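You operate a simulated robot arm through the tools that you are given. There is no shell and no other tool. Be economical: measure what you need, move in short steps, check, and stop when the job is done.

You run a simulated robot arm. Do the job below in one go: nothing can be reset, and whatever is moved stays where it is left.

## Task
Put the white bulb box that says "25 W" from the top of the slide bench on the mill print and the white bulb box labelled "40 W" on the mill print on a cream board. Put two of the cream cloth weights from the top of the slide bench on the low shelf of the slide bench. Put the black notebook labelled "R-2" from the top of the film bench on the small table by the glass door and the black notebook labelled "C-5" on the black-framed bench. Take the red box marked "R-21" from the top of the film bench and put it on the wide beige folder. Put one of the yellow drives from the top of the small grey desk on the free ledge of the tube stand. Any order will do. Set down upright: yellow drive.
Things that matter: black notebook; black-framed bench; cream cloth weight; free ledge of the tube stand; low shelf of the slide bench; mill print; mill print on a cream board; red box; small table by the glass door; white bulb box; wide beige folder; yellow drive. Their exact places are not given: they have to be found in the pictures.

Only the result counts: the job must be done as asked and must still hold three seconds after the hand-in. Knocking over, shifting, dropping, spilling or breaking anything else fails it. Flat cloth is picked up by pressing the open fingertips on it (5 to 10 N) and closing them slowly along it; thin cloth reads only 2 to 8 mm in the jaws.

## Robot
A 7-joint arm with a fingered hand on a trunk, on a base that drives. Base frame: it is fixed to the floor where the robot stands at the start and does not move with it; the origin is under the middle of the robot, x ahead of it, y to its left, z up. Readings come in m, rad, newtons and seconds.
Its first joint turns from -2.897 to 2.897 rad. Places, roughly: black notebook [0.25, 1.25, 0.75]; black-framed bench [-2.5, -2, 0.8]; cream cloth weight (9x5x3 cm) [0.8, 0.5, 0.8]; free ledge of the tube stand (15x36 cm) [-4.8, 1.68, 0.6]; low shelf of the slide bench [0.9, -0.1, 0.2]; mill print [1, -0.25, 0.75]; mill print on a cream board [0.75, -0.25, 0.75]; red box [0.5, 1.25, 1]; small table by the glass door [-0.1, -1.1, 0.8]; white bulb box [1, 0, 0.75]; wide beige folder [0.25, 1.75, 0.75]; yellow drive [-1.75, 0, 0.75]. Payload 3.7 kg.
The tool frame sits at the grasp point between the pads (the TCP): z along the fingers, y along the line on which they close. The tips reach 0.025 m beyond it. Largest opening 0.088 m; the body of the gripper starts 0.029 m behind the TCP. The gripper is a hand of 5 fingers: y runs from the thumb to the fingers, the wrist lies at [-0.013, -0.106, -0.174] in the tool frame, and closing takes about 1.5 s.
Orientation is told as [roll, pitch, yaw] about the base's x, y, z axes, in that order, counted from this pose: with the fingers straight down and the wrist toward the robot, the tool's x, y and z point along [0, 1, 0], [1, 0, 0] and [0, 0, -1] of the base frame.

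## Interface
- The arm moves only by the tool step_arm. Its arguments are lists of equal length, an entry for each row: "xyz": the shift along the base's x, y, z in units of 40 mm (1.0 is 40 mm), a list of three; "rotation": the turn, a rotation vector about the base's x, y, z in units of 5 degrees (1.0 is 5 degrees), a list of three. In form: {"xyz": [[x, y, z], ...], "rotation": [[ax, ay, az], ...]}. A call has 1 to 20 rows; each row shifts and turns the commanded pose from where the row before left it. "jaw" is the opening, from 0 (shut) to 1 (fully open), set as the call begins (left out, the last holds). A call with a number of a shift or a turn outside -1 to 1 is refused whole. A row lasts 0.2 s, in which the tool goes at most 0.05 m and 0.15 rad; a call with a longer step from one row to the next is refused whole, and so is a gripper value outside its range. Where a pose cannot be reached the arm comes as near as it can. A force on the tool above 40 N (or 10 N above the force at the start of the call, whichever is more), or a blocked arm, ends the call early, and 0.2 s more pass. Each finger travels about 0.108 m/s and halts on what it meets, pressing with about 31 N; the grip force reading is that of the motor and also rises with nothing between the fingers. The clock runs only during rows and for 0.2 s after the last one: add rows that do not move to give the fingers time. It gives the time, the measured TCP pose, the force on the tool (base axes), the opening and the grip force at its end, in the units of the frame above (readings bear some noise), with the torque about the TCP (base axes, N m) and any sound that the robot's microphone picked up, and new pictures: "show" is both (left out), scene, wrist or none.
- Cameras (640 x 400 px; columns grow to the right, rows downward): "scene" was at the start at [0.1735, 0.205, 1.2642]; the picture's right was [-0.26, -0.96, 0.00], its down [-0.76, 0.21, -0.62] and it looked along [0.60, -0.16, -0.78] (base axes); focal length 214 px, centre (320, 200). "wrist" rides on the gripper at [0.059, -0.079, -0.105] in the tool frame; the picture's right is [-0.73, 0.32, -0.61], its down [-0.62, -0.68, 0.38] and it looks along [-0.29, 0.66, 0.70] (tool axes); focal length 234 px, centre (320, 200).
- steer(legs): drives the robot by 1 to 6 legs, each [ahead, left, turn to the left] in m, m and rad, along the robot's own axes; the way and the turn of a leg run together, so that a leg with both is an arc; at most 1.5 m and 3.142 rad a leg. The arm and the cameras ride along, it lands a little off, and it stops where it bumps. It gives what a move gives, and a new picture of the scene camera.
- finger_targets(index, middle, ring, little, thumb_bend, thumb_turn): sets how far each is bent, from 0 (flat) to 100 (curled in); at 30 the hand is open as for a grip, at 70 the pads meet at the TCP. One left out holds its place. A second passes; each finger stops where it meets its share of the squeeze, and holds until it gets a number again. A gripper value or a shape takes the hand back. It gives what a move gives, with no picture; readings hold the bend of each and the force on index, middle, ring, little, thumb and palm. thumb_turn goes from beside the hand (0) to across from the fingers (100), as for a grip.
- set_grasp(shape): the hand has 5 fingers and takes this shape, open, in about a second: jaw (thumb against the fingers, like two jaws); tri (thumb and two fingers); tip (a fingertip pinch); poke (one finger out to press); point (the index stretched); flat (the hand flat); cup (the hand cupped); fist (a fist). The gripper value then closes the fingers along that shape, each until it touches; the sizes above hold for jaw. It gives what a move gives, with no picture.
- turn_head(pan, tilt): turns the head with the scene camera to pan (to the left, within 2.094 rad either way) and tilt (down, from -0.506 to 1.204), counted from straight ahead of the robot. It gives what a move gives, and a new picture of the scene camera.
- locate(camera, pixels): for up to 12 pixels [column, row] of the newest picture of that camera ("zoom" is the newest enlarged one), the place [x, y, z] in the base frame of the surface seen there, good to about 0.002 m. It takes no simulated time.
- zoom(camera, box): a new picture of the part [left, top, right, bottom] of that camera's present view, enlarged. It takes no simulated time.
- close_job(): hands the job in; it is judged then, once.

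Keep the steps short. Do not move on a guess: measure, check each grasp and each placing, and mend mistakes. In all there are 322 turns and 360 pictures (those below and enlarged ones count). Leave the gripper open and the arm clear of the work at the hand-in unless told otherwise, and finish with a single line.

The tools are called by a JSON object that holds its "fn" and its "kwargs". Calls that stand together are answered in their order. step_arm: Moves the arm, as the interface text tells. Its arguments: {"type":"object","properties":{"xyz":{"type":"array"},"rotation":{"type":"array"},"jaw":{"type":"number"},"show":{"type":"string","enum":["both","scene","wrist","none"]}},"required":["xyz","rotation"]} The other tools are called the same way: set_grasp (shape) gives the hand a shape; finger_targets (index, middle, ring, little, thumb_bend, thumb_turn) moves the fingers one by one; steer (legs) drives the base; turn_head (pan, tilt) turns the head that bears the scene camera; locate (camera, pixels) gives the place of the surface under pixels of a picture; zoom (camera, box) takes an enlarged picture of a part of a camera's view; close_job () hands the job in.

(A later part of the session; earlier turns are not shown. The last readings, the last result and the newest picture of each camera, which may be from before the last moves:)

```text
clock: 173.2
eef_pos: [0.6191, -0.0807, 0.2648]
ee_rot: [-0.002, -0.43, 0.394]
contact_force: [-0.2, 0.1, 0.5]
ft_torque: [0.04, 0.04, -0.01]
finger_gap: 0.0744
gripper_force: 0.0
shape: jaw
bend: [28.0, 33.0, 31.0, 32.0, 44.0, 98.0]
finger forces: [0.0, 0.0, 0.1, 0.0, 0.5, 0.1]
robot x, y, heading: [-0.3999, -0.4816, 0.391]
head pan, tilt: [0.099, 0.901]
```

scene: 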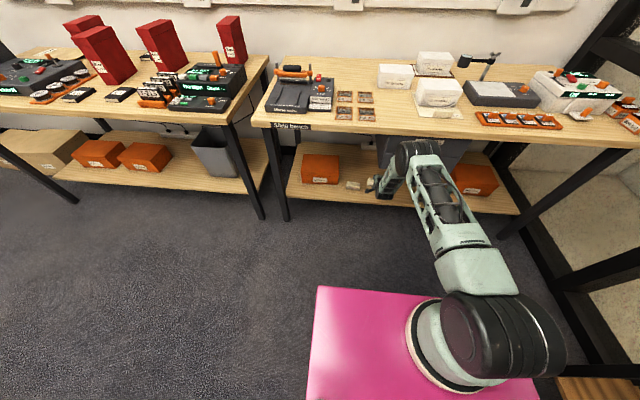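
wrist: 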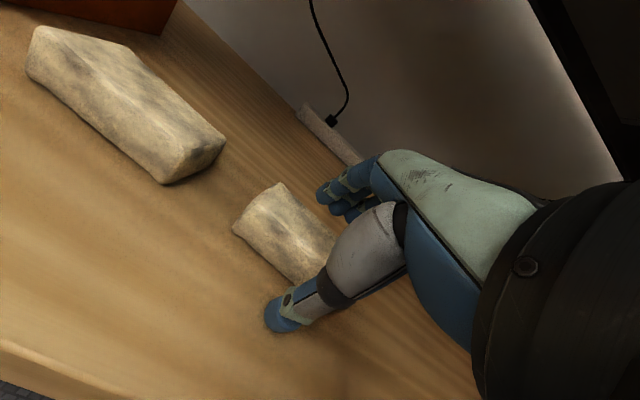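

Both weights lie on the shelf. I raise, back the hand out, and lift the arm.

{"fn": "step_arm", "kwargs": {"xyz": [[0, 0, 0.5], [0, 0, 0.6], [0, 0, 0.6], [-0.92, -0.38, 0], [-0.92, -0.38, 0], [-0.92, -0.38, 0], [-0.92, -0.38, 0], [-0.92, -0.38, 0], [-0.92, -0.38, 0], [-0.92, -0.38, 0], [-0.92, -0.38, 0], [-0.92, -0.38, 0], [-0.5, -0.2, 0.5], [0, 0, 0]], "rotation": [[0, 0, 0], [0, 0, 0], [0, 0, 0], [0, 0, 0], [0, 0, 0], [0, 0, 0], [0, 0, 0], [0, 0, 0], [0, 0, 0], [0, 0, 0], [0, 0, 0], [0, 0, 0], [0, 0, 0], [0, 0, 0]], "show": "none"}}

{"fn": "step_arm", "kwargs": {"xyz": [[0, 0, 1], [0, 0, 1], [0, 0, 1], [0, 0, 1], [0, 0, 1], [0, 0, 1], [0, 0, 1], [0, 0, 1], [0, 0, 1], [0, 0, 1], [0, 0, 1], [0, 0, 1], [0, 0, 1], [0, 0, 1], [0, 0, 1], [0, 0, 1], [0, 0, 1], [0, 0, 1], [0, 0, 0]], "rotation": [[0, 0, 0], [0, 0, 0], [0, 0, 0], [0, 0, 0], [-0.19, 0.46, 0], [-0.19, 0.46, 0], [-0.19, 0.46, 0], [-0.19, 0.46, 0], [-0.19, 0.46, 0], [-0.19, 0.46, 0], [-0.19, 0.46, 0], [-0.19, 0.46, 0], [-0.19, 0.46, 0], [-0.19, 0.46, 0], [0, 0, 0], [0, 0, 0], [0, 0, 0], [0, 0, 0], [0, 0, 0]], "show": "scene"}}

```text
clock: 176.2
eef_pos: [0.2663, -0.2214, 0.3528]
ee_rot: [-0.002, -0.432, 0.392]
contact_force: [-0.2, -0.5, 0.5]
ft_torque: [-0.02, -0.01, 0.0]
finger_gap: 0.0751
gripper_force: 0.1
shape: jaw
bend: [28.0, 33.0, 31.0, 32.0, 43.0, 98.0]
finger forces: [0.0, 0.1, 0.0, 0.0, 0.0, 0.1]
robot x, y, heading: [-0.4008, -0.4792, 0.39]
head pan, tilt: [0.099, 0.901]
```

```text
clock: 180.2
eef_pos: [0.2919, -0.215, 1.0458]
ee_rot: [-0.002, 0.003, 0.393]
contact_force: [0.3, 0.1, 1.3]
ft_torque: [-0.01, 0.0, -0.03]
finger_gap: 0.0747
gripper_force: 0.1
shape: jaw
bend: [28.0, 33.0, 31.0, 32.0, 43.0, 99.0]
finger forces: [0.0, 0.0, 0.1, 0.1, 0.0, 0.0]
out of reach, approached as far as the arm can: row 5, 6, 7, 13
robot x, y, heading: [-0.4033, -0.4789, 0.388]
head pan, tilt: [0.099, 0.901]
```

scene: 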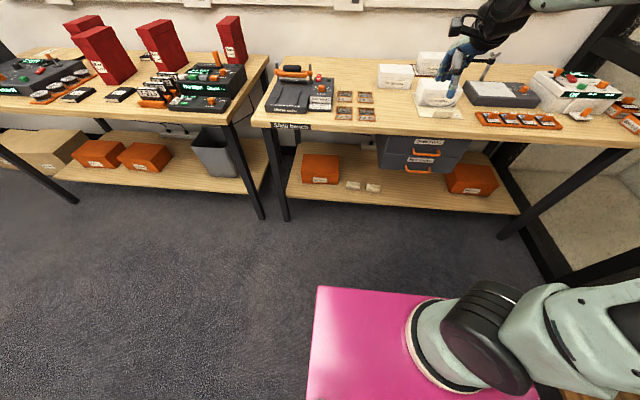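

Both weights are on the low shelf. Next is the film bench. I drive left along the benches to face it and look.

{"fn": "steer", "kwargs": {"legs": [[0, 1.0, 0], [0.35, 0, 0]]}}

{"fn": "turn_head", "kwargs": {"pan": 0.25, "tilt": 0.8}}

```text
clock: 187.3
eef_pos: [0.2461, 0.8503, 1.0456]
ee_rot: [-0.004, 0.002, 0.39]
contact_force: [-0.3, 0.4, -0.2]
ft_torque: [0.02, -0.02, 0.0]
finger_gap: 0.0747
gripper_force: 0.1
shape: jaw
bend: [28.0, 33.0, 31.0, 32.0, 43.0, 99.0]
finger forces: [0.0, 0.0, 0.0, 0.0, 0.0, 0.0]
robot x, y, heading: [-0.4517, 0.5781, 0.384]
head pan, tilt: [0.099, 0.901]
```

scene: 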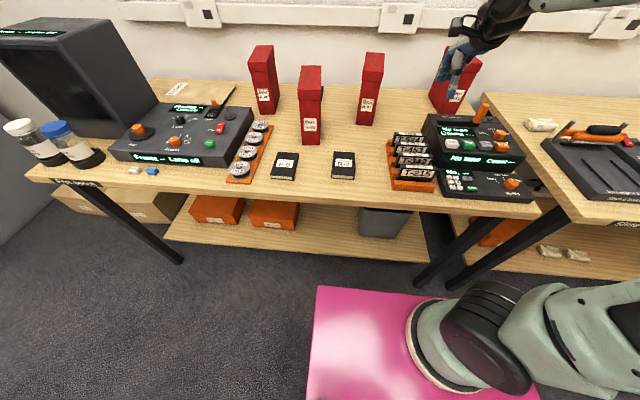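

```text
clock: 188.0
eef_pos: [0.2443, 0.8504, 1.0444]
ee_rot: [-0.001, 0.004, 0.391]
contact_force: [0.8, 0.4, 0.2]
ft_torque: [0.01, -0.02, 0.01]
finger_gap: 0.075
gripper_force: 0.1
shape: jaw
bend: [28.0, 33.0, 31.0, 32.0, 43.0, 99.0]
finger forces: [0.1, 0.0, 0.0, 0.0, 0.1, 0.0]
robot x, y, heading: [-0.4501, 0.5811, 0.385]
head pan, tilt: [0.25, 0.799]
```

scene: 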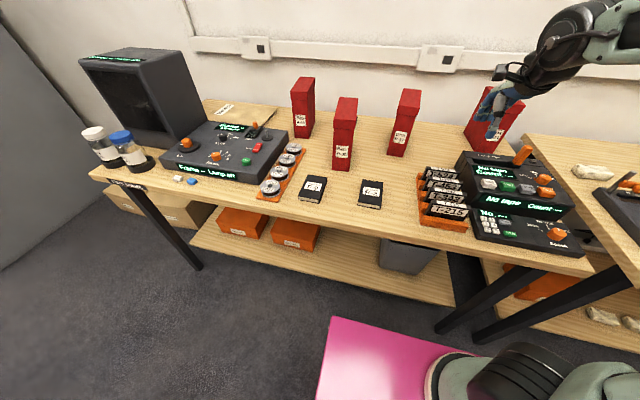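

I read the film bench closely.

{"fn": "zoom", "kwargs": {"camera": "scene", "box": [180, 70, 308, 150]}}

{"fn": "locate", "kwargs": {"camera": "zoom", "pixels": [[140, 140], [330, 165], [480, 170], [400, 240], [300, 240], [480, 190], [230, 170], [420, 200], [345, 200], [440, 230], [200, 145], [300, 200]]}}

{"fn": "zoom", "kwargs": {"camera": "scene", "box": [380, 60, 572, 180]}}

```text
5.00 times, centred on (244, 110) of scene
```

zoom: 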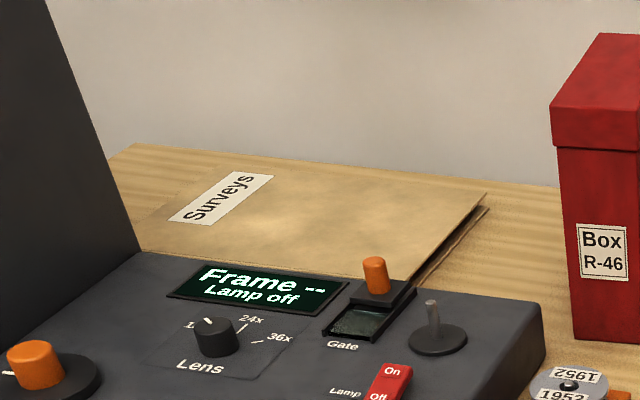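

```text
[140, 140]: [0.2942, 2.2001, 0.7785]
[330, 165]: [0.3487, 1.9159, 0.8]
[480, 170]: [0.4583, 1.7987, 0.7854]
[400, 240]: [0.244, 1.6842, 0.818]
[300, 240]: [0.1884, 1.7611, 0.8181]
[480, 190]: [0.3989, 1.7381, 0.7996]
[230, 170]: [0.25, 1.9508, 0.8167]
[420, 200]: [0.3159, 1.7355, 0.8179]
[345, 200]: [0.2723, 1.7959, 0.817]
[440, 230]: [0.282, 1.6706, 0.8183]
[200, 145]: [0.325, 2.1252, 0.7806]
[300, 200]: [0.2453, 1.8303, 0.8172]
```

```text
3.33 times, centred on (476, 120) of scene
```

zoom: 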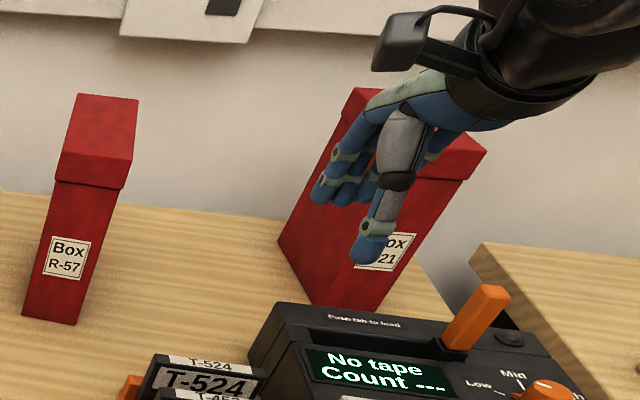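

The folder's free top (z 0.818) spans s 0.84–0.97, t −1.44 to −1.75. I raise and retract the hand, then move to face box R-21.

{"fn": "step_arm", "kwargs": {"xyz": [[-0.6, -0.25, 0.6], [-0.6, -0.25, 0.6], [-0.6, -0.25, 0.6], [0, 0, 0.9], [0, 0, 0]], "rotation": [[0, 0, 0], [0, 0, 0], [0, 0, 0], [0, 0, 0], [0, 0, 0]], "show": "none"}}

{"fn": "steer", "kwargs": {"legs": [[0, -0.15, 0.005], [0.14, 0, 0]]}}

{"fn": "turn_head", "kwargs": {"pan": 0.0, "tilt": 0.6}}

```text
clock: 189.2
eef_pos: [0.1725, 0.8207, 1.154]
ee_rot: [-0.002, 0.001, 0.39]
contact_force: [0.4, 0.0, -0.2]
ft_torque: [0.0, -0.01, -0.02]
finger_gap: 0.0749
gripper_force: 0.0
shape: jaw
bend: [28.0, 33.0, 31.0, 32.0, 43.0, 99.0]
finger forces: [0.0, 0.0, 0.0, 0.0, 0.1, 0.0]
robot x, y, heading: [-0.4456, 0.5846, 0.389]
head pan, tilt: [0.25, 0.799]
```

```text
clock: 191.5
eef_pos: [0.3586, 0.7379, 1.1535]
ee_rot: [-0.003, 0.001, 0.39]
contact_force: [-0.6, -0.3, -0.1]
ft_torque: [0.03, -0.02, 0.01]
finger_gap: 0.0746
gripper_force: 0.1
shape: jaw
bend: [28.0, 33.0, 31.0, 32.0, 43.0, 99.0]
finger forces: [0.1, 0.1, 0.0, 0.0, 0.1, 0.0]
robot x, y, heading: [-0.267, 0.5025, 0.388]
head pan, tilt: [0.25, 0.799]
```

scene: 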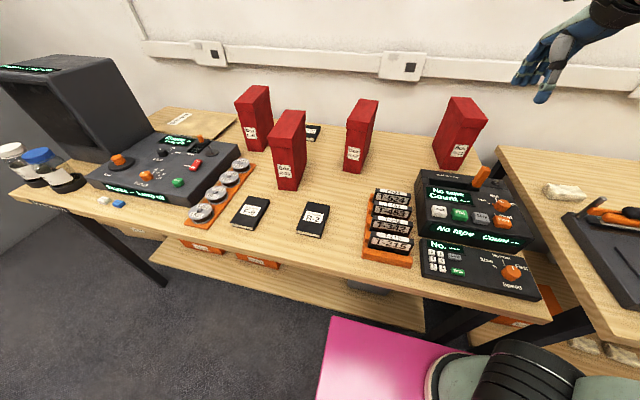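

```text
clock: 192.3
eef_pos: [0.3593, 0.7386, 1.1536]
ee_rot: [-0.002, 0.003, 0.389]
contact_force: [0.1, 0.4, -0.2]
ft_torque: [0.01, -0.02, 0.0]
finger_gap: 0.0747
gripper_force: 0.1
shape: jaw
bend: [28.0, 33.0, 31.0, 32.0, 43.0, 99.0]
finger forces: [0.1, 0.0, 0.0, 0.1, 0.0, 0.1]
robot x, y, heading: [-0.2628, 0.5029, 0.383]
head pan, tilt: [0.0, 0.6]
```

scene: 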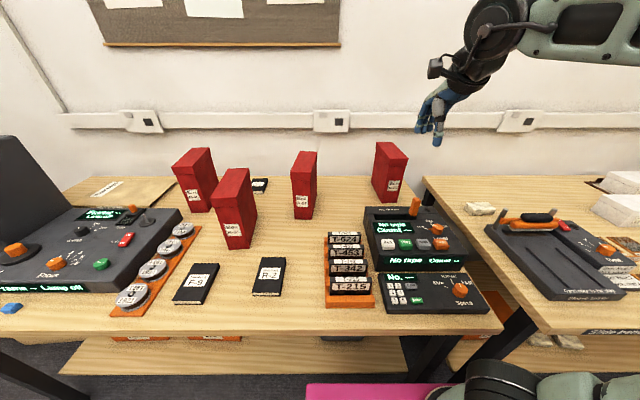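

{"fn": "zoom", "kwargs": {"camera": "scene", "box": [340, 130, 436, 214]}}

{"fn": "locate", "kwargs": {"camera": "zoom", "pixels": [[265, 85], [435, 165], [370, 175], [245, 95], [300, 300], [280, 400], [400, 430], [340, 165], [430, 180], [350, 100], [230, 370], [300, 180]]}}

{"fn": "zoom", "kwargs": {"camera": "scene", "box": [230, 165, 310, 305]}}

```text
4.76 times, centred on (388, 172) of scene
```

zoom: 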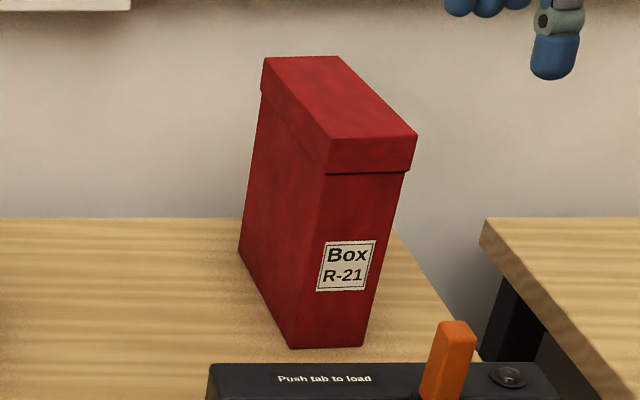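

```text
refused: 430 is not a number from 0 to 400
```

```text
2.86 times, centred on (270, 235) of scene
```

zoom: 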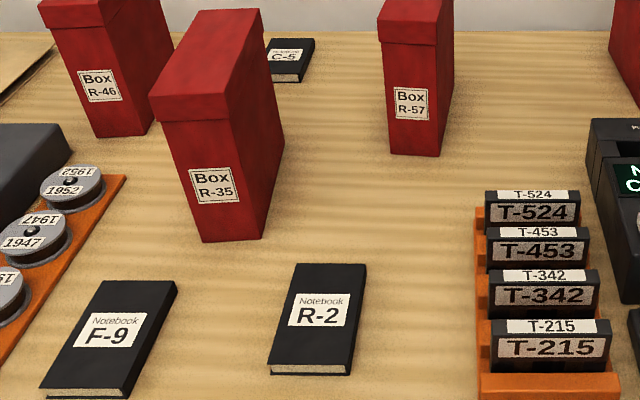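

Now both the R-2 and C-5 notebooks are clear. I locate their corners, and those of box R-21.

{"fn": "locate", "kwargs": {"camera": "zoom", "pixels": [[300, 267], [363, 266], [350, 365], [272, 362], [318, 315], [285, 42], [312, 42], [300, 76], [288, 55], [265, 200], [428, 150], [230, 235]]}}

{"fn": "zoom", "kwargs": {"camera": "scene", "box": [340, 130, 436, 214]}}

{"fn": "locate", "kwargs": {"camera": "zoom", "pixels": [[268, 60], [337, 60], [412, 134], [332, 136], [300, 340], [360, 340], [242, 250], [340, 100], [395, 185], [330, 185]]}}

```text
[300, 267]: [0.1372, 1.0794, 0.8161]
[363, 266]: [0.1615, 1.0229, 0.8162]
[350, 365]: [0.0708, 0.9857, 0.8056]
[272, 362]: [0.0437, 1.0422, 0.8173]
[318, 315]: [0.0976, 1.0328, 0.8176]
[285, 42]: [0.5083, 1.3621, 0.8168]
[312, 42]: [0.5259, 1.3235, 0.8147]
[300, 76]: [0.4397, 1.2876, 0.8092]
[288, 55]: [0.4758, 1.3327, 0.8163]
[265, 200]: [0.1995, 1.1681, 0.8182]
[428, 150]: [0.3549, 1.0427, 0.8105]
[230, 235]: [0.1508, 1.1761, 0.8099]
```

```text
4.76 times, centred on (388, 172) of scene
```

zoom: 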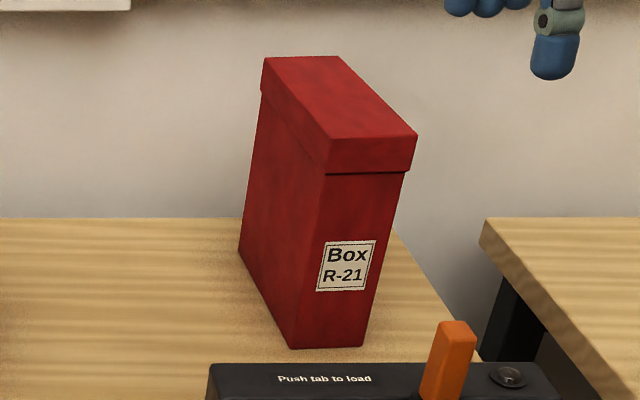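

```text
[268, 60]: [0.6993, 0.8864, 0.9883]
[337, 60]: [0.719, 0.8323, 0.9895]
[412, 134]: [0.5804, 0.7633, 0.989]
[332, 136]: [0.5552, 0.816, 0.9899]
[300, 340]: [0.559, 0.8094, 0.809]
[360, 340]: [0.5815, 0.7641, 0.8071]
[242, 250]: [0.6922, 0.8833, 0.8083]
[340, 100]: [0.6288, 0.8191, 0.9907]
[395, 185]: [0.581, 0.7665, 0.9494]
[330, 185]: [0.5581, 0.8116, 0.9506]
```

R-21 is 0.058 m wide and 0.156 m long along yaw 0.463, centre (0.6385, 0.8245), top 0.99. I need the hand turned so it closes across the width, so I rotate about −86° in place at z 1.15.

{"fn": "step_arm", "kwargs": {"xyz": [[0, 0, 0.3], [0, 0, 0.3], [0, 0, 0], [0, 0, 0], [0, 0, 0], [0, 0, 0], [0, 0, 0], [0, 0, 0], [0, 0, 0], [0, 0, 0], [0, 0, 0], [0, 0, 0], [0, 0, 0], [0, 0, 0], [0, 0, 0], [0, 0, 0], [0, 0, 0], [0, 0, 0], [0, 0, 0]], "rotation": [[0, 0, -1], [0, 0, -1], [0, 0, -1], [0, 0, -1], [0, 0, -1], [0, 0, -1], [0, 0, -1], [0, 0, -1], [0, 0, -1], [0, 0, -1], [0, 0, -1], [0, 0, -1], [0, 0, -1], [0, 0, -1], [0, 0, -1], [0, 0, -1], [0, 0, -1], [0, 0, -0.15], [0, 0, 0]], "jaw": 1}}

```text
clock: 196.3
eef_pos: [0.3592, 0.7388, 1.1768]
ee_rot: [-0.002, 0.001, -1.107]
contact_force: [0.7, 0.2, 0.8]
ft_torque: [-0.03, 0.02, -0.01]
finger_gap: 0.0878
gripper_force: 0.1
shape: jaw
bend: [30.0, 30.0, 30.0, 30.0, 30.0, 98.0]
finger forces: [0.0, 0.1, 0.2, 0.0, 0.1, 0.0]
robot x, y, heading: [-0.2641, 0.5049, 0.389]
head pan, tilt: [0.0, 0.6]
```

scene: 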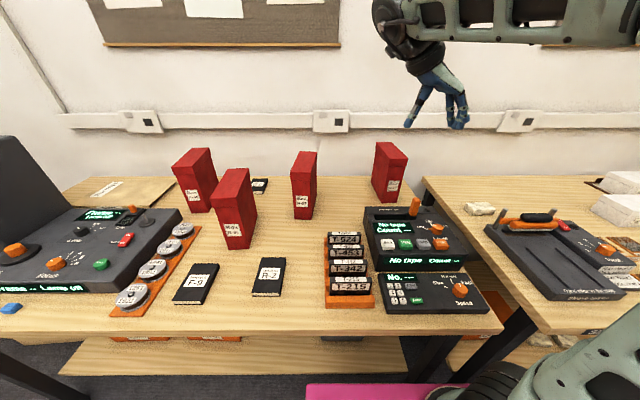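
wrist: 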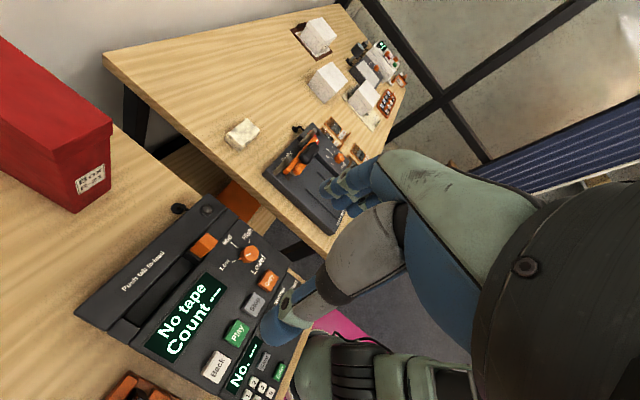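

I move above R-21's centre.

{"fn": "step_arm", "kwargs": {"xyz": [[0.99, 0.306, 0], [0.99, 0.306, 0], [0.99, 0.306, 0], [0.99, 0.306, 0], [0.99, 0.306, 0], [0.99, 0.306, 0], [0.99, 0.306, 0], [0, 0, -0.8], [0, 0, 0]], "rotation": [[0, 0, 0], [0, 0, 0], [0, 0, 0], [0, 0, 0], [0, 0, 0], [0, 0, 0], [0, 0, 0], [0, 0, 0], [0, 0, 0]]}}

```text
clock: 198.3
eef_pos: [0.6345, 0.8228, 1.1465]
ee_rot: [-0.001, 0.002, -1.109]
contact_force: [0.2, -0.6, -0.5]
ft_torque: [0.01, -0.04, 0.03]
finger_gap: 0.088
gripper_force: 0.0
shape: jaw
bend: [30.0, 30.0, 30.0, 30.0, 30.0, 98.0]
finger forces: [0.1, 0.1, 0.0, 0.0, 0.0, 0.0]
robot x, y, heading: [-0.2635, 0.5037, 0.386]
head pan, tilt: [0.0, 0.6]
```

scene: 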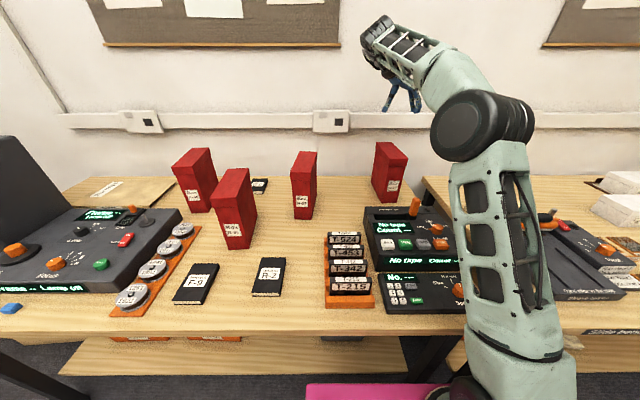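
wrist: 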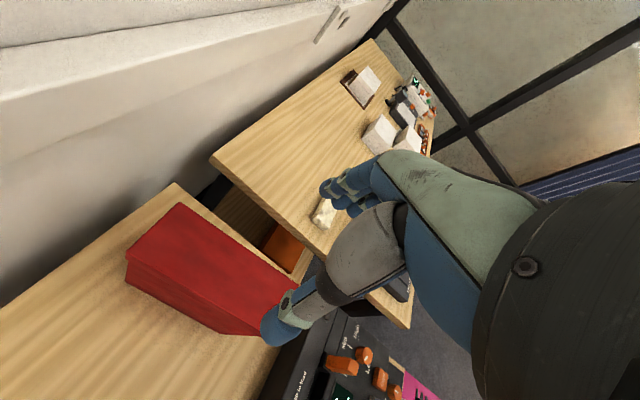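

Aligned within a few mm. I descend to z 0.968 and close.

{"fn": "step_arm", "kwargs": {"xyz": [[0.1, 0.04, -0.8], [0, 0, -0.8], [0, 0, -0.8], [0, 0, -0.8], [0, 0, -0.7], [0, 0, -0.5], [0, 0, 0]], "rotation": [[0, 0, 0], [0, 0, 0], [0, 0, 0], [0, 0, 0], [0, 0, 0], [0, 0, 0], [0, 0, 0]], "show": "wrist"}}

```text
clock: 199.9
eef_pos: [0.6395, 0.8249, 0.9734]
ee_rot: [0.001, 0.002, -1.106]
contact_force: [2.0, -3.8, 14.8]
ft_torque: [-0.22, -0.12, -0.02]
finger_gap: 0.0877
gripper_force: 0.0
shape: jaw
bend: [27.0, 30.0, 30.0, 30.0, 29.0, 97.0]
finger forces: [9.4, 0.0, 0.1, 1.6, 2.9, 0.0]
robot x, y, heading: [-0.267, 0.5042, 0.387]
head pan, tilt: [0.0, 0.6]
```

wrist: 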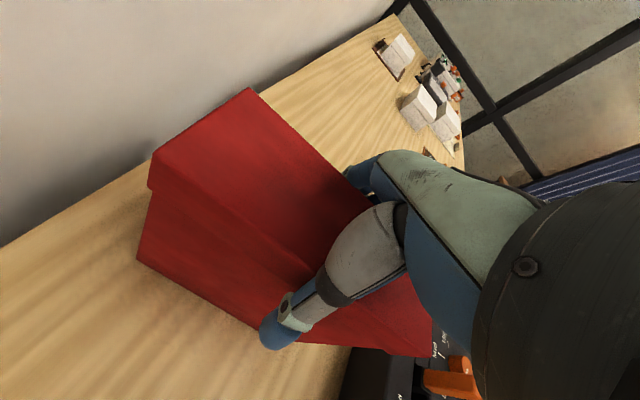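

The index is touching the top edge a little. I raise 7 mm, then close.

{"fn": "step_arm", "kwargs": {"xyz": [[0, 0, 0.25], [0, 0, 0]], "rotation": [[0, 0, 0], [0, 0, 0]], "show": "none"}}

{"fn": "step_arm", "kwargs": {"xyz": [[0, 0, 0], [0, 0, 0], [0, 0, 0], [0, 0, 0], [0, 0, 0]], "rotation": [[0, 0, 0], [0, 0, 0], [0, 0, 0], [0, 0, 0], [0, 0, 0]], "jaw": 0.3, "show": "wrist"}}

```text
clock: 200.5
eef_pos: [0.6406, 0.8261, 0.9801]
ee_rot: [0.0, 0.002, -1.107]
contact_force: [0.5, 0.2, -0.1]
ft_torque: [0.0, 0.0, 0.01]
finger_gap: 0.0877
gripper_force: 0.2
shape: jaw
bend: [30.0, 30.0, 30.0, 30.0, 29.0, 97.0]
finger forces: [0.7, 0.0, 0.0, 0.1, 0.2, 0.0]
robot x, y, heading: [-0.2635, 0.4988, 0.388]
head pan, tilt: [0.0, 0.6]
```

```text
clock: 201.7
eef_pos: [0.6405, 0.8255, 0.9797]
ee_rot: [-0.001, 0.002, -1.107]
contact_force: [-0.5, 0.1, 0.3]
ft_torque: [0.17, 0.12, 0.12]
finger_gap: 0.0646
gripper_force: 31.0
shape: jaw
bend: [35.0, 38.0, 34.0, 32.0, 59.0, 99.0]
finger forces: [21.1, 8.4, 3.5, 2.4, 35.1, 0.0]
robot x, y, heading: [-0.2645, 0.5027, 0.384]
head pan, tilt: [0.0, 0.6]
```

wrist: 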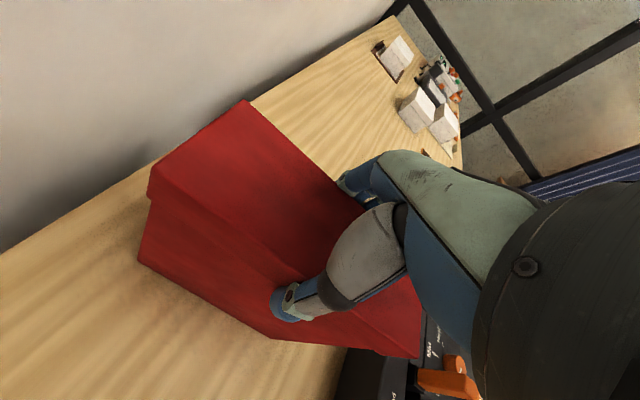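

Gripped. I lift slowly.

{"fn": "step_arm", "kwargs": {"xyz": [[0, 0, 0.2], [0, 0, 0.3], [0, 0, 0.6], [0, 0, 0.8], [0, 0, 0.8], [0, 0, 0.8], [0, 0, 0.8], [0, 0, 0.8], [0, 0, 0]], "rotation": [[0, 0, 0], [0, 0, 0], [0, 0, 0], [0, 0, 0], [0, 0, 0], [0, 0, 0], [0, 0, 0], [0, 0, 0], [0, 0, 0]]}}

```text
clock: 203.7
eef_pos: [0.6392, 0.8257, 1.1816]
ee_rot: [-0.002, 0.002, -1.106]
contact_force: [-0.2, 0.4, -4.6]
ft_torque: [-0.02, 0.04, 0.03]
finger_gap: 0.0642
gripper_force: 30.5
shape: jaw
bend: [35.0, 38.0, 35.0, 33.0, 59.0, 98.0]
finger forces: [21.3, 8.5, 3.6, 2.4, 34.7, 0.1]
robot x, y, heading: [-0.2633, 0.5004, 0.386]
head pan, tilt: [0.0, 0.6]
```

scene: 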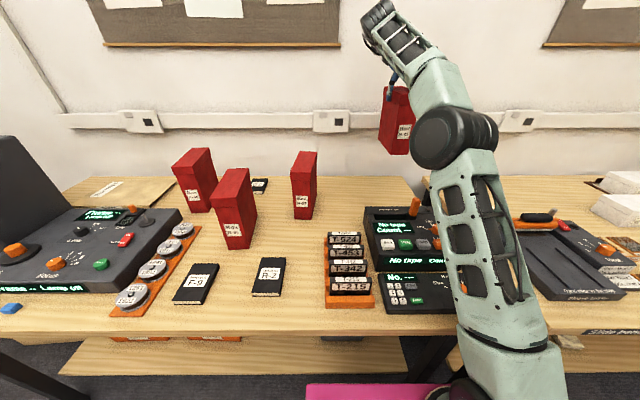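
wrist: 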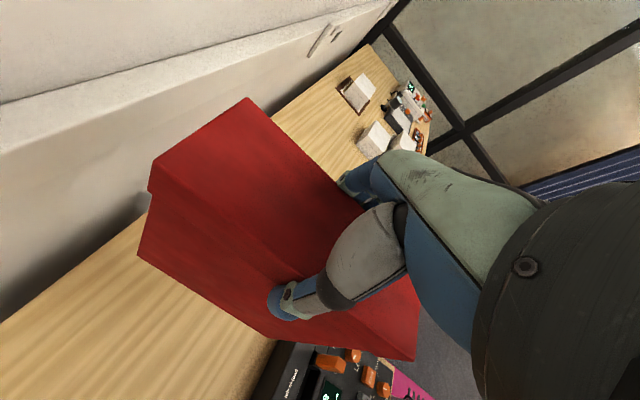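

Held (about 0.45 kg). I raise a bit, retract, and turn the hand back to yaw 0.39.

{"fn": "step_arm", "kwargs": {"xyz": [[0, 0, 0.8], [-0.92, -0.37, 0.3], [-0.92, -0.37, 0.3], [-0.92, -0.37, 0], [-0.92, -0.37, 0], [-0.92, -0.37, 0], [-0.92, -0.37, 0], [-0.92, -0.37, 0], [-0.92, -0.37, 0], [0, 0, 0], [0, 0, 0], [0, 0, 0], [0, 0, 0], [0, 0, 0], [0, 0, 0], [0, 0, 0], [0, 0, 0], [0, 0, 0], [0, 0, 0], [0, 0, 0]], "rotation": [[0, 0, 0], [0, 0, 0.95], [0, 0, 0.95], [0, 0, 0.95], [0, 0, 0.95], [0, 0, 0.95], [0, 0, 0.95], [0, 0, 0.95], [0, 0, 0.95], [0, 0, 0.95], [0, 0, 0.95], [0, 0, 0.95], [0, 0, 0.95], [0, 0, 0.95], [0, 0, 0.95], [0, 0, 0.95], [0, 0, 0.95], [0, 0, 0.95], [0, 0, 0.95], [0, 0, 0]]}}

```text
clock: 207.9
eef_pos: [0.3436, 0.7062, 1.2068]
ee_rot: [-0.003, 0.002, 0.384]
contact_force: [0.0, -0.6, -3.9]
ft_torque: [-0.02, 0.03, -0.02]
finger_gap: 0.064
gripper_force: 30.9
shape: jaw
bend: [35.0, 38.0, 35.0, 34.0, 59.0, 98.0]
finger forces: [21.4, 8.5, 3.7, 2.6, 34.8, 0.1]
out of reach, approached as far as the arm can: row 1
robot x, y, heading: [-0.2646, 0.5031, 0.387]
head pan, tilt: [0.0, 0.6]
```

scene: 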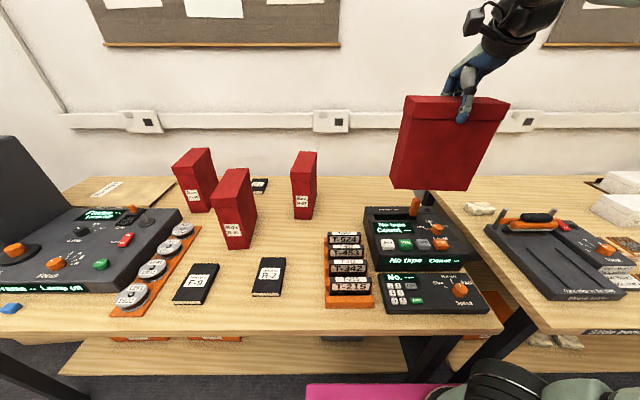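
wrist: 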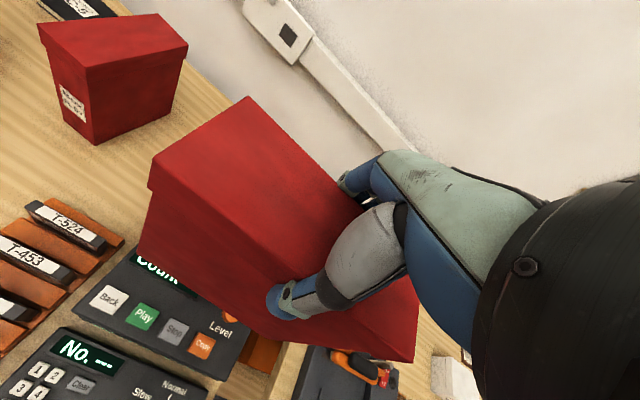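

I check the space to the left before driving.

{"fn": "turn_head", "kwargs": {"pan": 0.75, "tilt": 0.75}}

{"fn": "locate", "kwargs": {"camera": "scene", "pixels": [[60, 150], [120, 200], [160, 250], [200, 230], [250, 200], [100, 300], [40, 230], [300, 120], [280, 140]]}}

```text
clock: 209.0
eef_pos: [0.3423, 0.7093, 1.2072]
ee_rot: [-0.003, 0.003, 0.384]
contact_force: [1.0, 0.1, -4.2]
ft_torque: [-0.01, 0.0, 0.0]
finger_gap: 0.0642
gripper_force: 30.9
shape: jaw
bend: [35.0, 38.0, 35.0, 34.0, 59.0, 98.0]
finger forces: [21.4, 8.5, 3.7, 2.7, 34.8, 0.0]
robot x, y, heading: [-0.2643, 0.5028, 0.386]
head pan, tilt: [0.75, 0.75]
```

scene: 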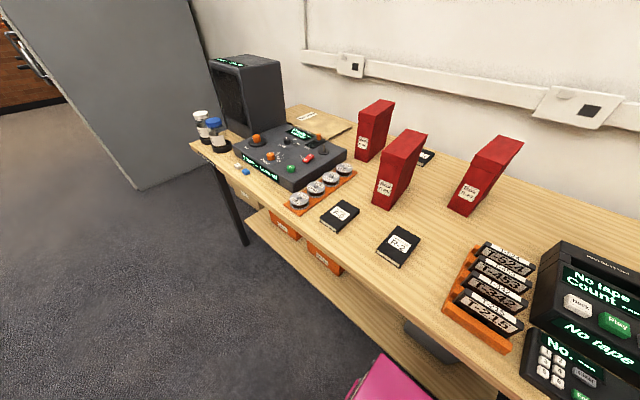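

```text
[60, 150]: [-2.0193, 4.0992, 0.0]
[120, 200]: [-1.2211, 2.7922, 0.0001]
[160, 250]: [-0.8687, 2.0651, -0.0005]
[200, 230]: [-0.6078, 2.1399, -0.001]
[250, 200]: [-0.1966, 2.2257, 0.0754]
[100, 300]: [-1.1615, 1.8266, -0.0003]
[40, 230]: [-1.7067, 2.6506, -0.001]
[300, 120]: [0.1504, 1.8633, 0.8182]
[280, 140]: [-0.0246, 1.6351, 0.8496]
```

Plenty of room. I back off slightly, drive left 1.03, then ahead again.

{"fn": "steer", "kwargs": {"legs": [[-0.1, 0, 0], [0, 1.03, 0.005]]}}

{"fn": "turn_head", "kwargs": {"pan": 0.15, "tilt": 0.75}}

```text
clock: 215.0
eef_pos: [-0.1382, 1.6178, 1.2081]
ee_rot: [-0.001, 0.003, 0.389]
contact_force: [-0.1, -0.7, -3.9]
ft_torque: [0.0, 0.03, -0.01]
finger_gap: 0.0639
gripper_force: 31.0
shape: jaw
bend: [35.0, 38.0, 35.0, 34.0, 59.0, 98.0]
finger forces: [21.4, 8.5, 3.7, 2.6, 34.8, 0.0]
robot x, y, heading: [-0.7443, 1.4079, 0.394]
head pan, tilt: [0.75, 0.75]
```

scene: 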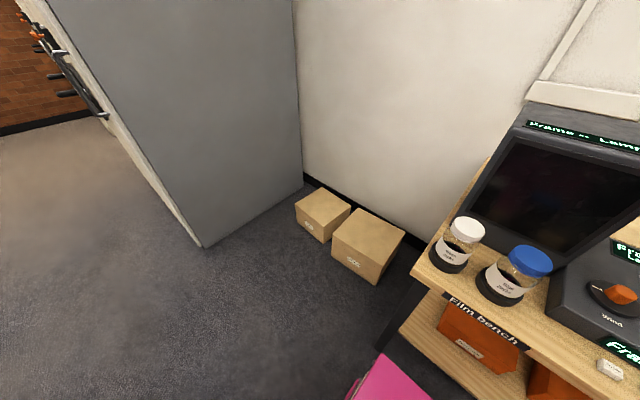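

```text
clock: 216.0
eef_pos: [-0.1384, 1.6178, 1.2079]
ee_rot: [-0.002, 0.002, 0.391]
contact_force: [-0.6, 0.1, -3.7]
ft_torque: [-0.04, 0.01, 0.0]
finger_gap: 0.0638
gripper_force: 30.6
shape: jaw
bend: [35.0, 38.0, 35.0, 34.0, 59.0, 98.0]
finger forces: [21.4, 8.5, 3.7, 2.6, 34.9, 0.0]
robot x, y, heading: [-0.7437, 1.4085, 0.393]
head pan, tilt: [0.15, 0.75]
```

scene: 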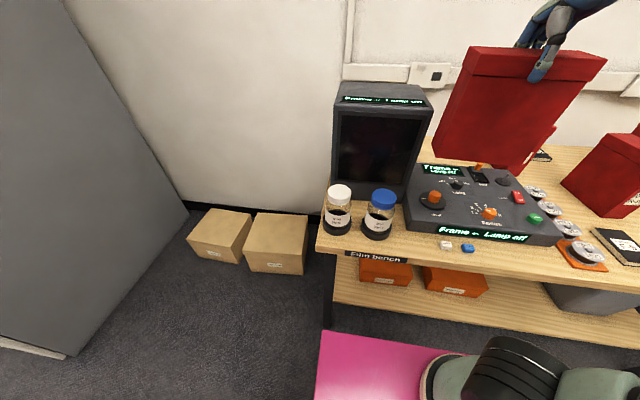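

I measure the viewer hood and console so the carry path clears them.

{"fn": "locate", "kwargs": {"camera": "scene", "pixels": [[430, 100], [420, 90], [345, 90], [425, 150], [410, 200], [480, 180], [505, 180], [500, 172], [470, 195]]}}

{"fn": "step_arm", "kwargs": {"xyz": [[0, 0, 0.4], [0, 0, 0.4], [0, 0, 0]], "rotation": [[0, 0, 0], [0, 0, 0], [0, 0, 0]], "show": "wrist"}}

```text
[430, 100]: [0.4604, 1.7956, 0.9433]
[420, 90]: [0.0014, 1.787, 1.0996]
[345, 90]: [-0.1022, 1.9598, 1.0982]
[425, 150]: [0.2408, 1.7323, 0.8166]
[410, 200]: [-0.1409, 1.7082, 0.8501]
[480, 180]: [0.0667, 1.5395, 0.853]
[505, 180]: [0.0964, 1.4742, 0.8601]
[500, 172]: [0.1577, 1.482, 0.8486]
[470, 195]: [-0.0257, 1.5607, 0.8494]
```

```text
clock: 216.8
eef_pos: [-0.1399, 1.618, 1.2399]
ee_rot: [-0.002, 0.0, 0.391]
contact_force: [0.3, 0.1, -3.9]
ft_torque: [0.0, 0.0, 0.02]
finger_gap: 0.064
gripper_force: 31.2
shape: jaw
bend: [35.0, 38.0, 35.0, 34.0, 59.0, 98.0]
finger forces: [21.4, 8.5, 3.8, 2.6, 34.8, 0.0]
robot x, y, heading: [-0.7459, 1.4089, 0.392]
head pan, tilt: [0.15, 0.75]
```

wrist: 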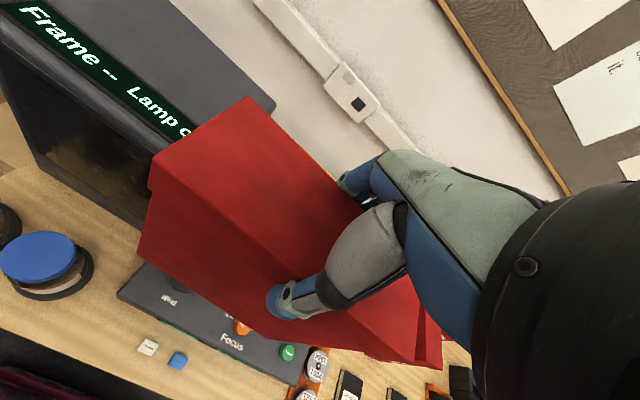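

The hood's right edge is at t≈−1.65, z 1.10. I aim for box centre at s 0.91, t −1.54. I drive 0.105 ahead first.

{"fn": "steer", "kwargs": {"legs": [[0.105, 0, 0]]}}

```text
clock: 218.0
eef_pos: [-0.042, 1.6587, 1.239]
ee_rot: [-0.001, 0.001, 0.392]
contact_force: [-0.2, -0.6, -4.6]
ft_torque: [-0.01, -0.02, 0.0]
finger_gap: 0.0638
gripper_force: 30.9
shape: jaw
bend: [35.0, 38.0, 35.0, 34.0, 59.0, 98.0]
finger forces: [21.4, 8.5, 3.7, 2.6, 34.8, 0.0]
robot x, y, heading: [-0.6486, 1.4509, 0.391]
head pan, tilt: [0.15, 0.75]
```

scene: 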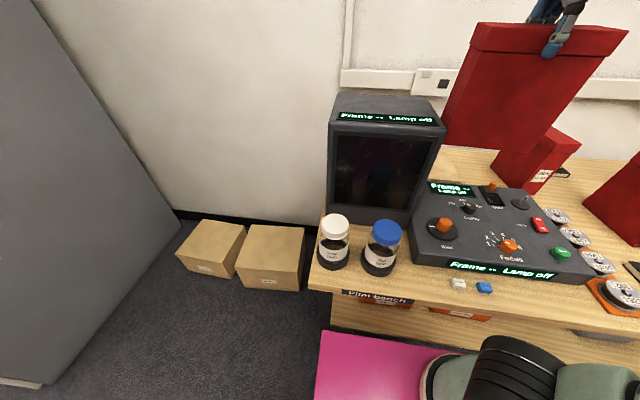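

{"fn": "step_arm", "kwargs": {"xyz": [[0.933, 0.349, 0], [0.933, 0.349, 0], [0.933, 0.349, 0], [0.933, 0.349, 0], [0.933, 0.349, 0], [0.933, 0.349, 0], [0.933, 0.349, 0], [0.933, 0.349, 0], [0, 0, 0], [0, 0, -0.8], [0, 0, 0]], "rotation": [[0, 0, 0], [0, 0, 0], [0, 0, 0], [0, 0, 0], [0, 0, 0], [0, 0, 0], [0, 0, 0], [0, 0, 0], [0, 0, 0], [0, 0, 0], [0, 0, 0]]}}

```text
clock: 220.4
eef_pos: [0.2584, 1.7713, 1.2053]
ee_rot: [-0.002, 0.002, 0.39]
contact_force: [0.5, -0.2, -4.3]
ft_torque: [-0.04, -0.01, 0.03]
finger_gap: 0.0635
gripper_force: 30.6
shape: jaw
bend: [35.0, 38.0, 36.0, 34.0, 59.0, 97.0]
finger forces: [22.7, 8.3, 3.6, 2.8, 35.7, 0.0]
robot x, y, heading: [-0.6509, 1.45, 0.393]
head pan, tilt: [0.15, 0.75]
```

scene: 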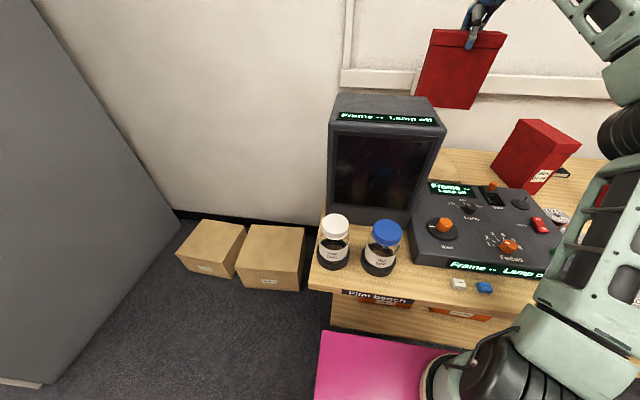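
wrist: 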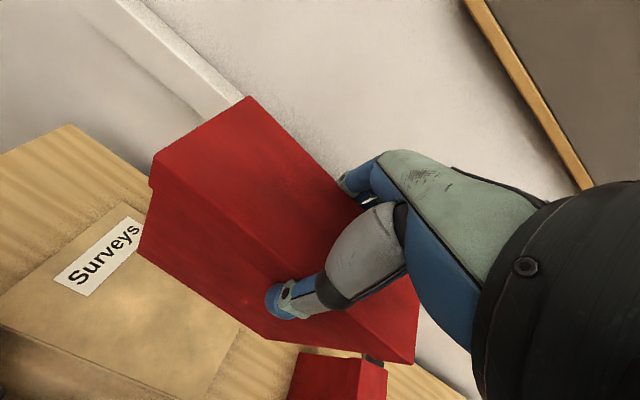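

{"fn": "locate", "kwargs": {"camera": "wrist", "pixels": [[150, 190], [247, 100], [410, 358], [138, 252], [270, 338], [128, 208], [205, 390], [235, 340], [20, 310], [240, 332], [40, 360]]}}

```text
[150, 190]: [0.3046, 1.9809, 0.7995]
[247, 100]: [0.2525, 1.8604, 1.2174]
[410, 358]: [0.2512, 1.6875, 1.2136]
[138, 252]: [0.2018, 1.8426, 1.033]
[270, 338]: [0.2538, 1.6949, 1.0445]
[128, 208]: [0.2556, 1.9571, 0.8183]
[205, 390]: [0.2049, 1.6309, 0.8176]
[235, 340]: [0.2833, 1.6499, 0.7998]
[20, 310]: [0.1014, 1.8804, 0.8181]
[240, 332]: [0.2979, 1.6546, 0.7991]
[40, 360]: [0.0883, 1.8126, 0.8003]
```

The folder spans s 0.80–0.98, t −1.72 to −1.43, and the box centre is at (0.907, −1.545), well inside. I lower it.

{"fn": "step_arm", "kwargs": {"xyz": [[0, 0, -0.8], [0, 0, -0.8], [0, 0, -0.8], [0, 0, -0.8], [0, 0, -0.8], [0, 0, -0.5], [0, 0, 0]], "rotation": [[0, 0, 0], [0, 0, 0], [0, 0, 0], [0, 0, 0], [0, 0, 0], [0, 0, 0], [0, 0, 0]]}}

```text
clock: 222.0
eef_pos: [0.2562, 1.7701, 1.0255]
ee_rot: [-0.001, 0.002, 0.391]
contact_force: [0.6, 0.1, -3.5]
ft_torque: [-0.05, 0.03, 0.04]
finger_gap: 0.064
gripper_force: 31.3
shape: jaw
bend: [35.0, 38.0, 36.0, 34.0, 59.0, 97.0]
finger forces: [22.6, 8.5, 3.6, 2.9, 35.7, 0.0]
robot x, y, heading: [-0.649, 1.4487, 0.395]
head pan, tilt: [0.15, 0.75]
```

scene: 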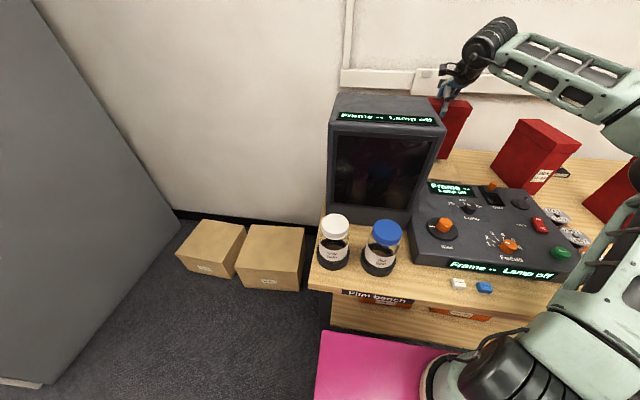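
wrist: 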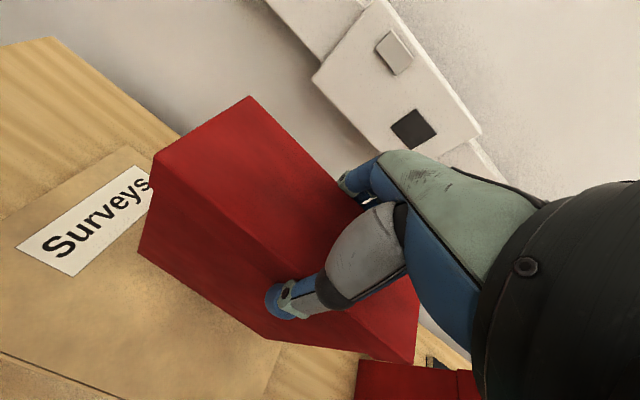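

{"fn": "step_arm", "kwargs": {"xyz": [[0, 0, -0.25], [0, 0, -0.2], [0, 0, -0.1], [0, 0, -0.1], [0, 0, 0]], "rotation": [[0, 0, 0], [0, 0, 0], [0, 0, 0], [0, 0, 0], [0, 0, 0]], "show": "none"}}

```text
clock: 223.2
eef_pos: [0.2573, 1.7701, 1.0001]
ee_rot: [-0.001, 0.003, 0.391]
contact_force: [0.0, -0.1, -4.5]
ft_torque: [-0.02, -0.01, 0.01]
finger_gap: 0.0636
gripper_force: 31.0
shape: jaw
bend: [35.0, 38.0, 36.0, 34.0, 59.0, 97.0]
finger forces: [22.6, 8.5, 3.6, 2.8, 35.6, 0.0]
robot x, y, heading: [-0.6455, 1.4507, 0.393]
head pan, tilt: [0.15, 0.75]
```

{"fn": "step_arm", "kwargs": {"xyz": [[0, 0, -0.06], [0, 0, -0.06], [0, 0, -0.06], [0, 0, 0]], "rotation": [[0, 0, 0], [0, 0, 0], [0, 0, 0], [0, 0, 0]], "show": "none"}}

```text
clock: 224.2
eef_pos: [0.2564, 1.7733, 0.997]
ee_rot: [0.002, -0.003, 0.392]
contact_force: [4.9, 2.4, 31.1]
ft_torque: [-0.1, 0.07, -0.02]
finger_gap: 0.0633
gripper_force: 30.6
shape: jaw
bend: [34.0, 38.0, 35.0, 33.0, 60.0, 97.0]
finger forces: [29.4, 8.5, 3.9, 3.5, 33.9, 0.0]
robot x, y, heading: [-0.6467, 1.4483, 0.396]
head pan, tilt: [0.15, 0.75]
```

It is down (31 N). I ease up 4 mm, then open.

{"fn": "step_arm", "kwargs": {"xyz": [[0, 0, 0.1], [0, 0, 0]], "rotation": [[0, 0, 0], [0, 0, 0]], "show": "none"}}

{"fn": "step_arm", "kwargs": {"xyz": [[0, 0, 0], [0, 0, 0], [0, 0, 0], [0, 0, 0]], "rotation": [[0, 0, 0], [0, 0, 0], [0, 0, 0], [0, 0, 0]], "jaw": 1, "show": "wrist"}}

{"fn": "step_arm", "kwargs": {"xyz": [[0, 0, 0.3], [0, 0, 0.5], [0, 0, 0.8], [0, 0, 0.8], [0, 0, 0.8], [0, 0, 0.8], [0, 0, 0.8], [0, 0, 0]], "rotation": [[0, 0, 0], [0, 0, 0], [0, 0, 0], [0, 0, 0], [0, 0, 0], [0, 0, 0], [0, 0, 0], [0, 0, 0]]}}

```text
clock: 224.8
eef_pos: [0.2564, 1.7715, 0.9979]
ee_rot: [-0.002, 0.003, 0.39]
contact_force: [1.2, 2.1, 12.0]
ft_torque: [-0.09, 0.01, -0.02]
finger_gap: 0.0635
gripper_force: 31.1
shape: jaw
bend: [34.0, 38.0, 35.0, 33.0, 60.0, 97.0]
finger forces: [24.4, 9.6, 4.0, 2.6, 34.1, 0.1]
robot x, y, heading: [-0.6473, 1.451, 0.39]
head pan, tilt: [0.15, 0.75]
```

```text
clock: 225.8
eef_pos: [0.2572, 1.7713, 0.998]
ee_rot: [-0.002, 0.001, 0.392]
contact_force: [1.2, -0.1, 0.4]
ft_torque: [-0.03, -0.04, -0.03]
finger_gap: 0.0873
gripper_force: 0.1
shape: jaw
bend: [29.0, 30.0, 30.0, 30.0, 30.0, 97.0]
finger forces: [2.0, 0.0, 0.1, 0.1, 0.0, 0.0]
robot x, y, heading: [-0.6474, 1.4471, 0.394]
head pan, tilt: [0.15, 0.75]
```

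wrist: 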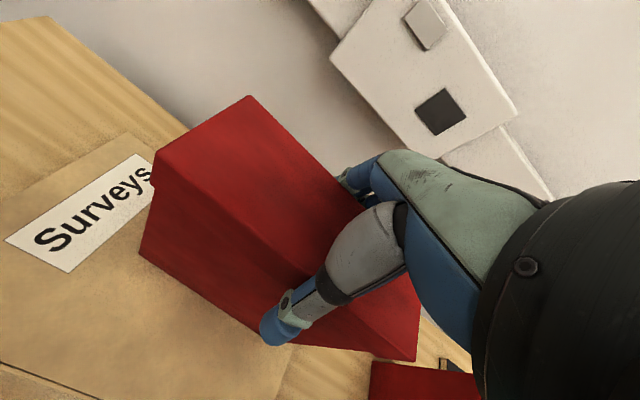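

```text
clock: 227.6
eef_pos: [0.2567, 1.7728, 1.1914]
ee_rot: [-0.002, 0.003, 0.39]
contact_force: [-0.2, -0.3, -0.1]
ft_torque: [0.01, -0.03, -0.02]
finger_gap: 0.0877
gripper_force: 0.0
shape: jaw
bend: [30.0, 30.0, 30.0, 30.0, 30.0, 97.0]
finger forces: [0.1, 0.0, 0.0, 0.0, 0.0, 0.0]
robot x, y, heading: [-0.6482, 1.4476, 0.393]
head pan, tilt: [0.15, 0.75]
```

scene: 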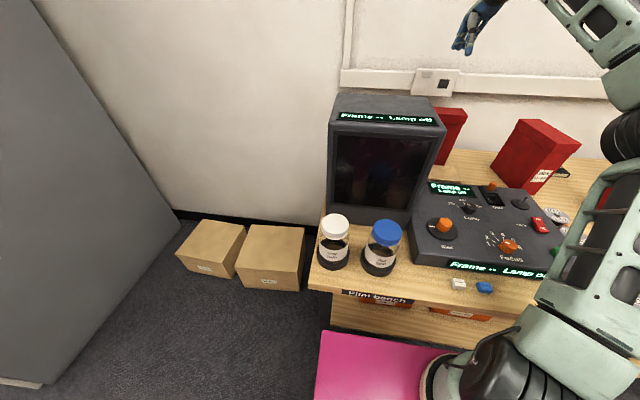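
wrist: 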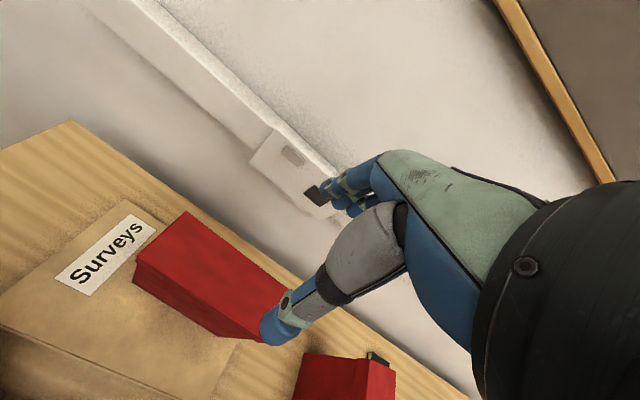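

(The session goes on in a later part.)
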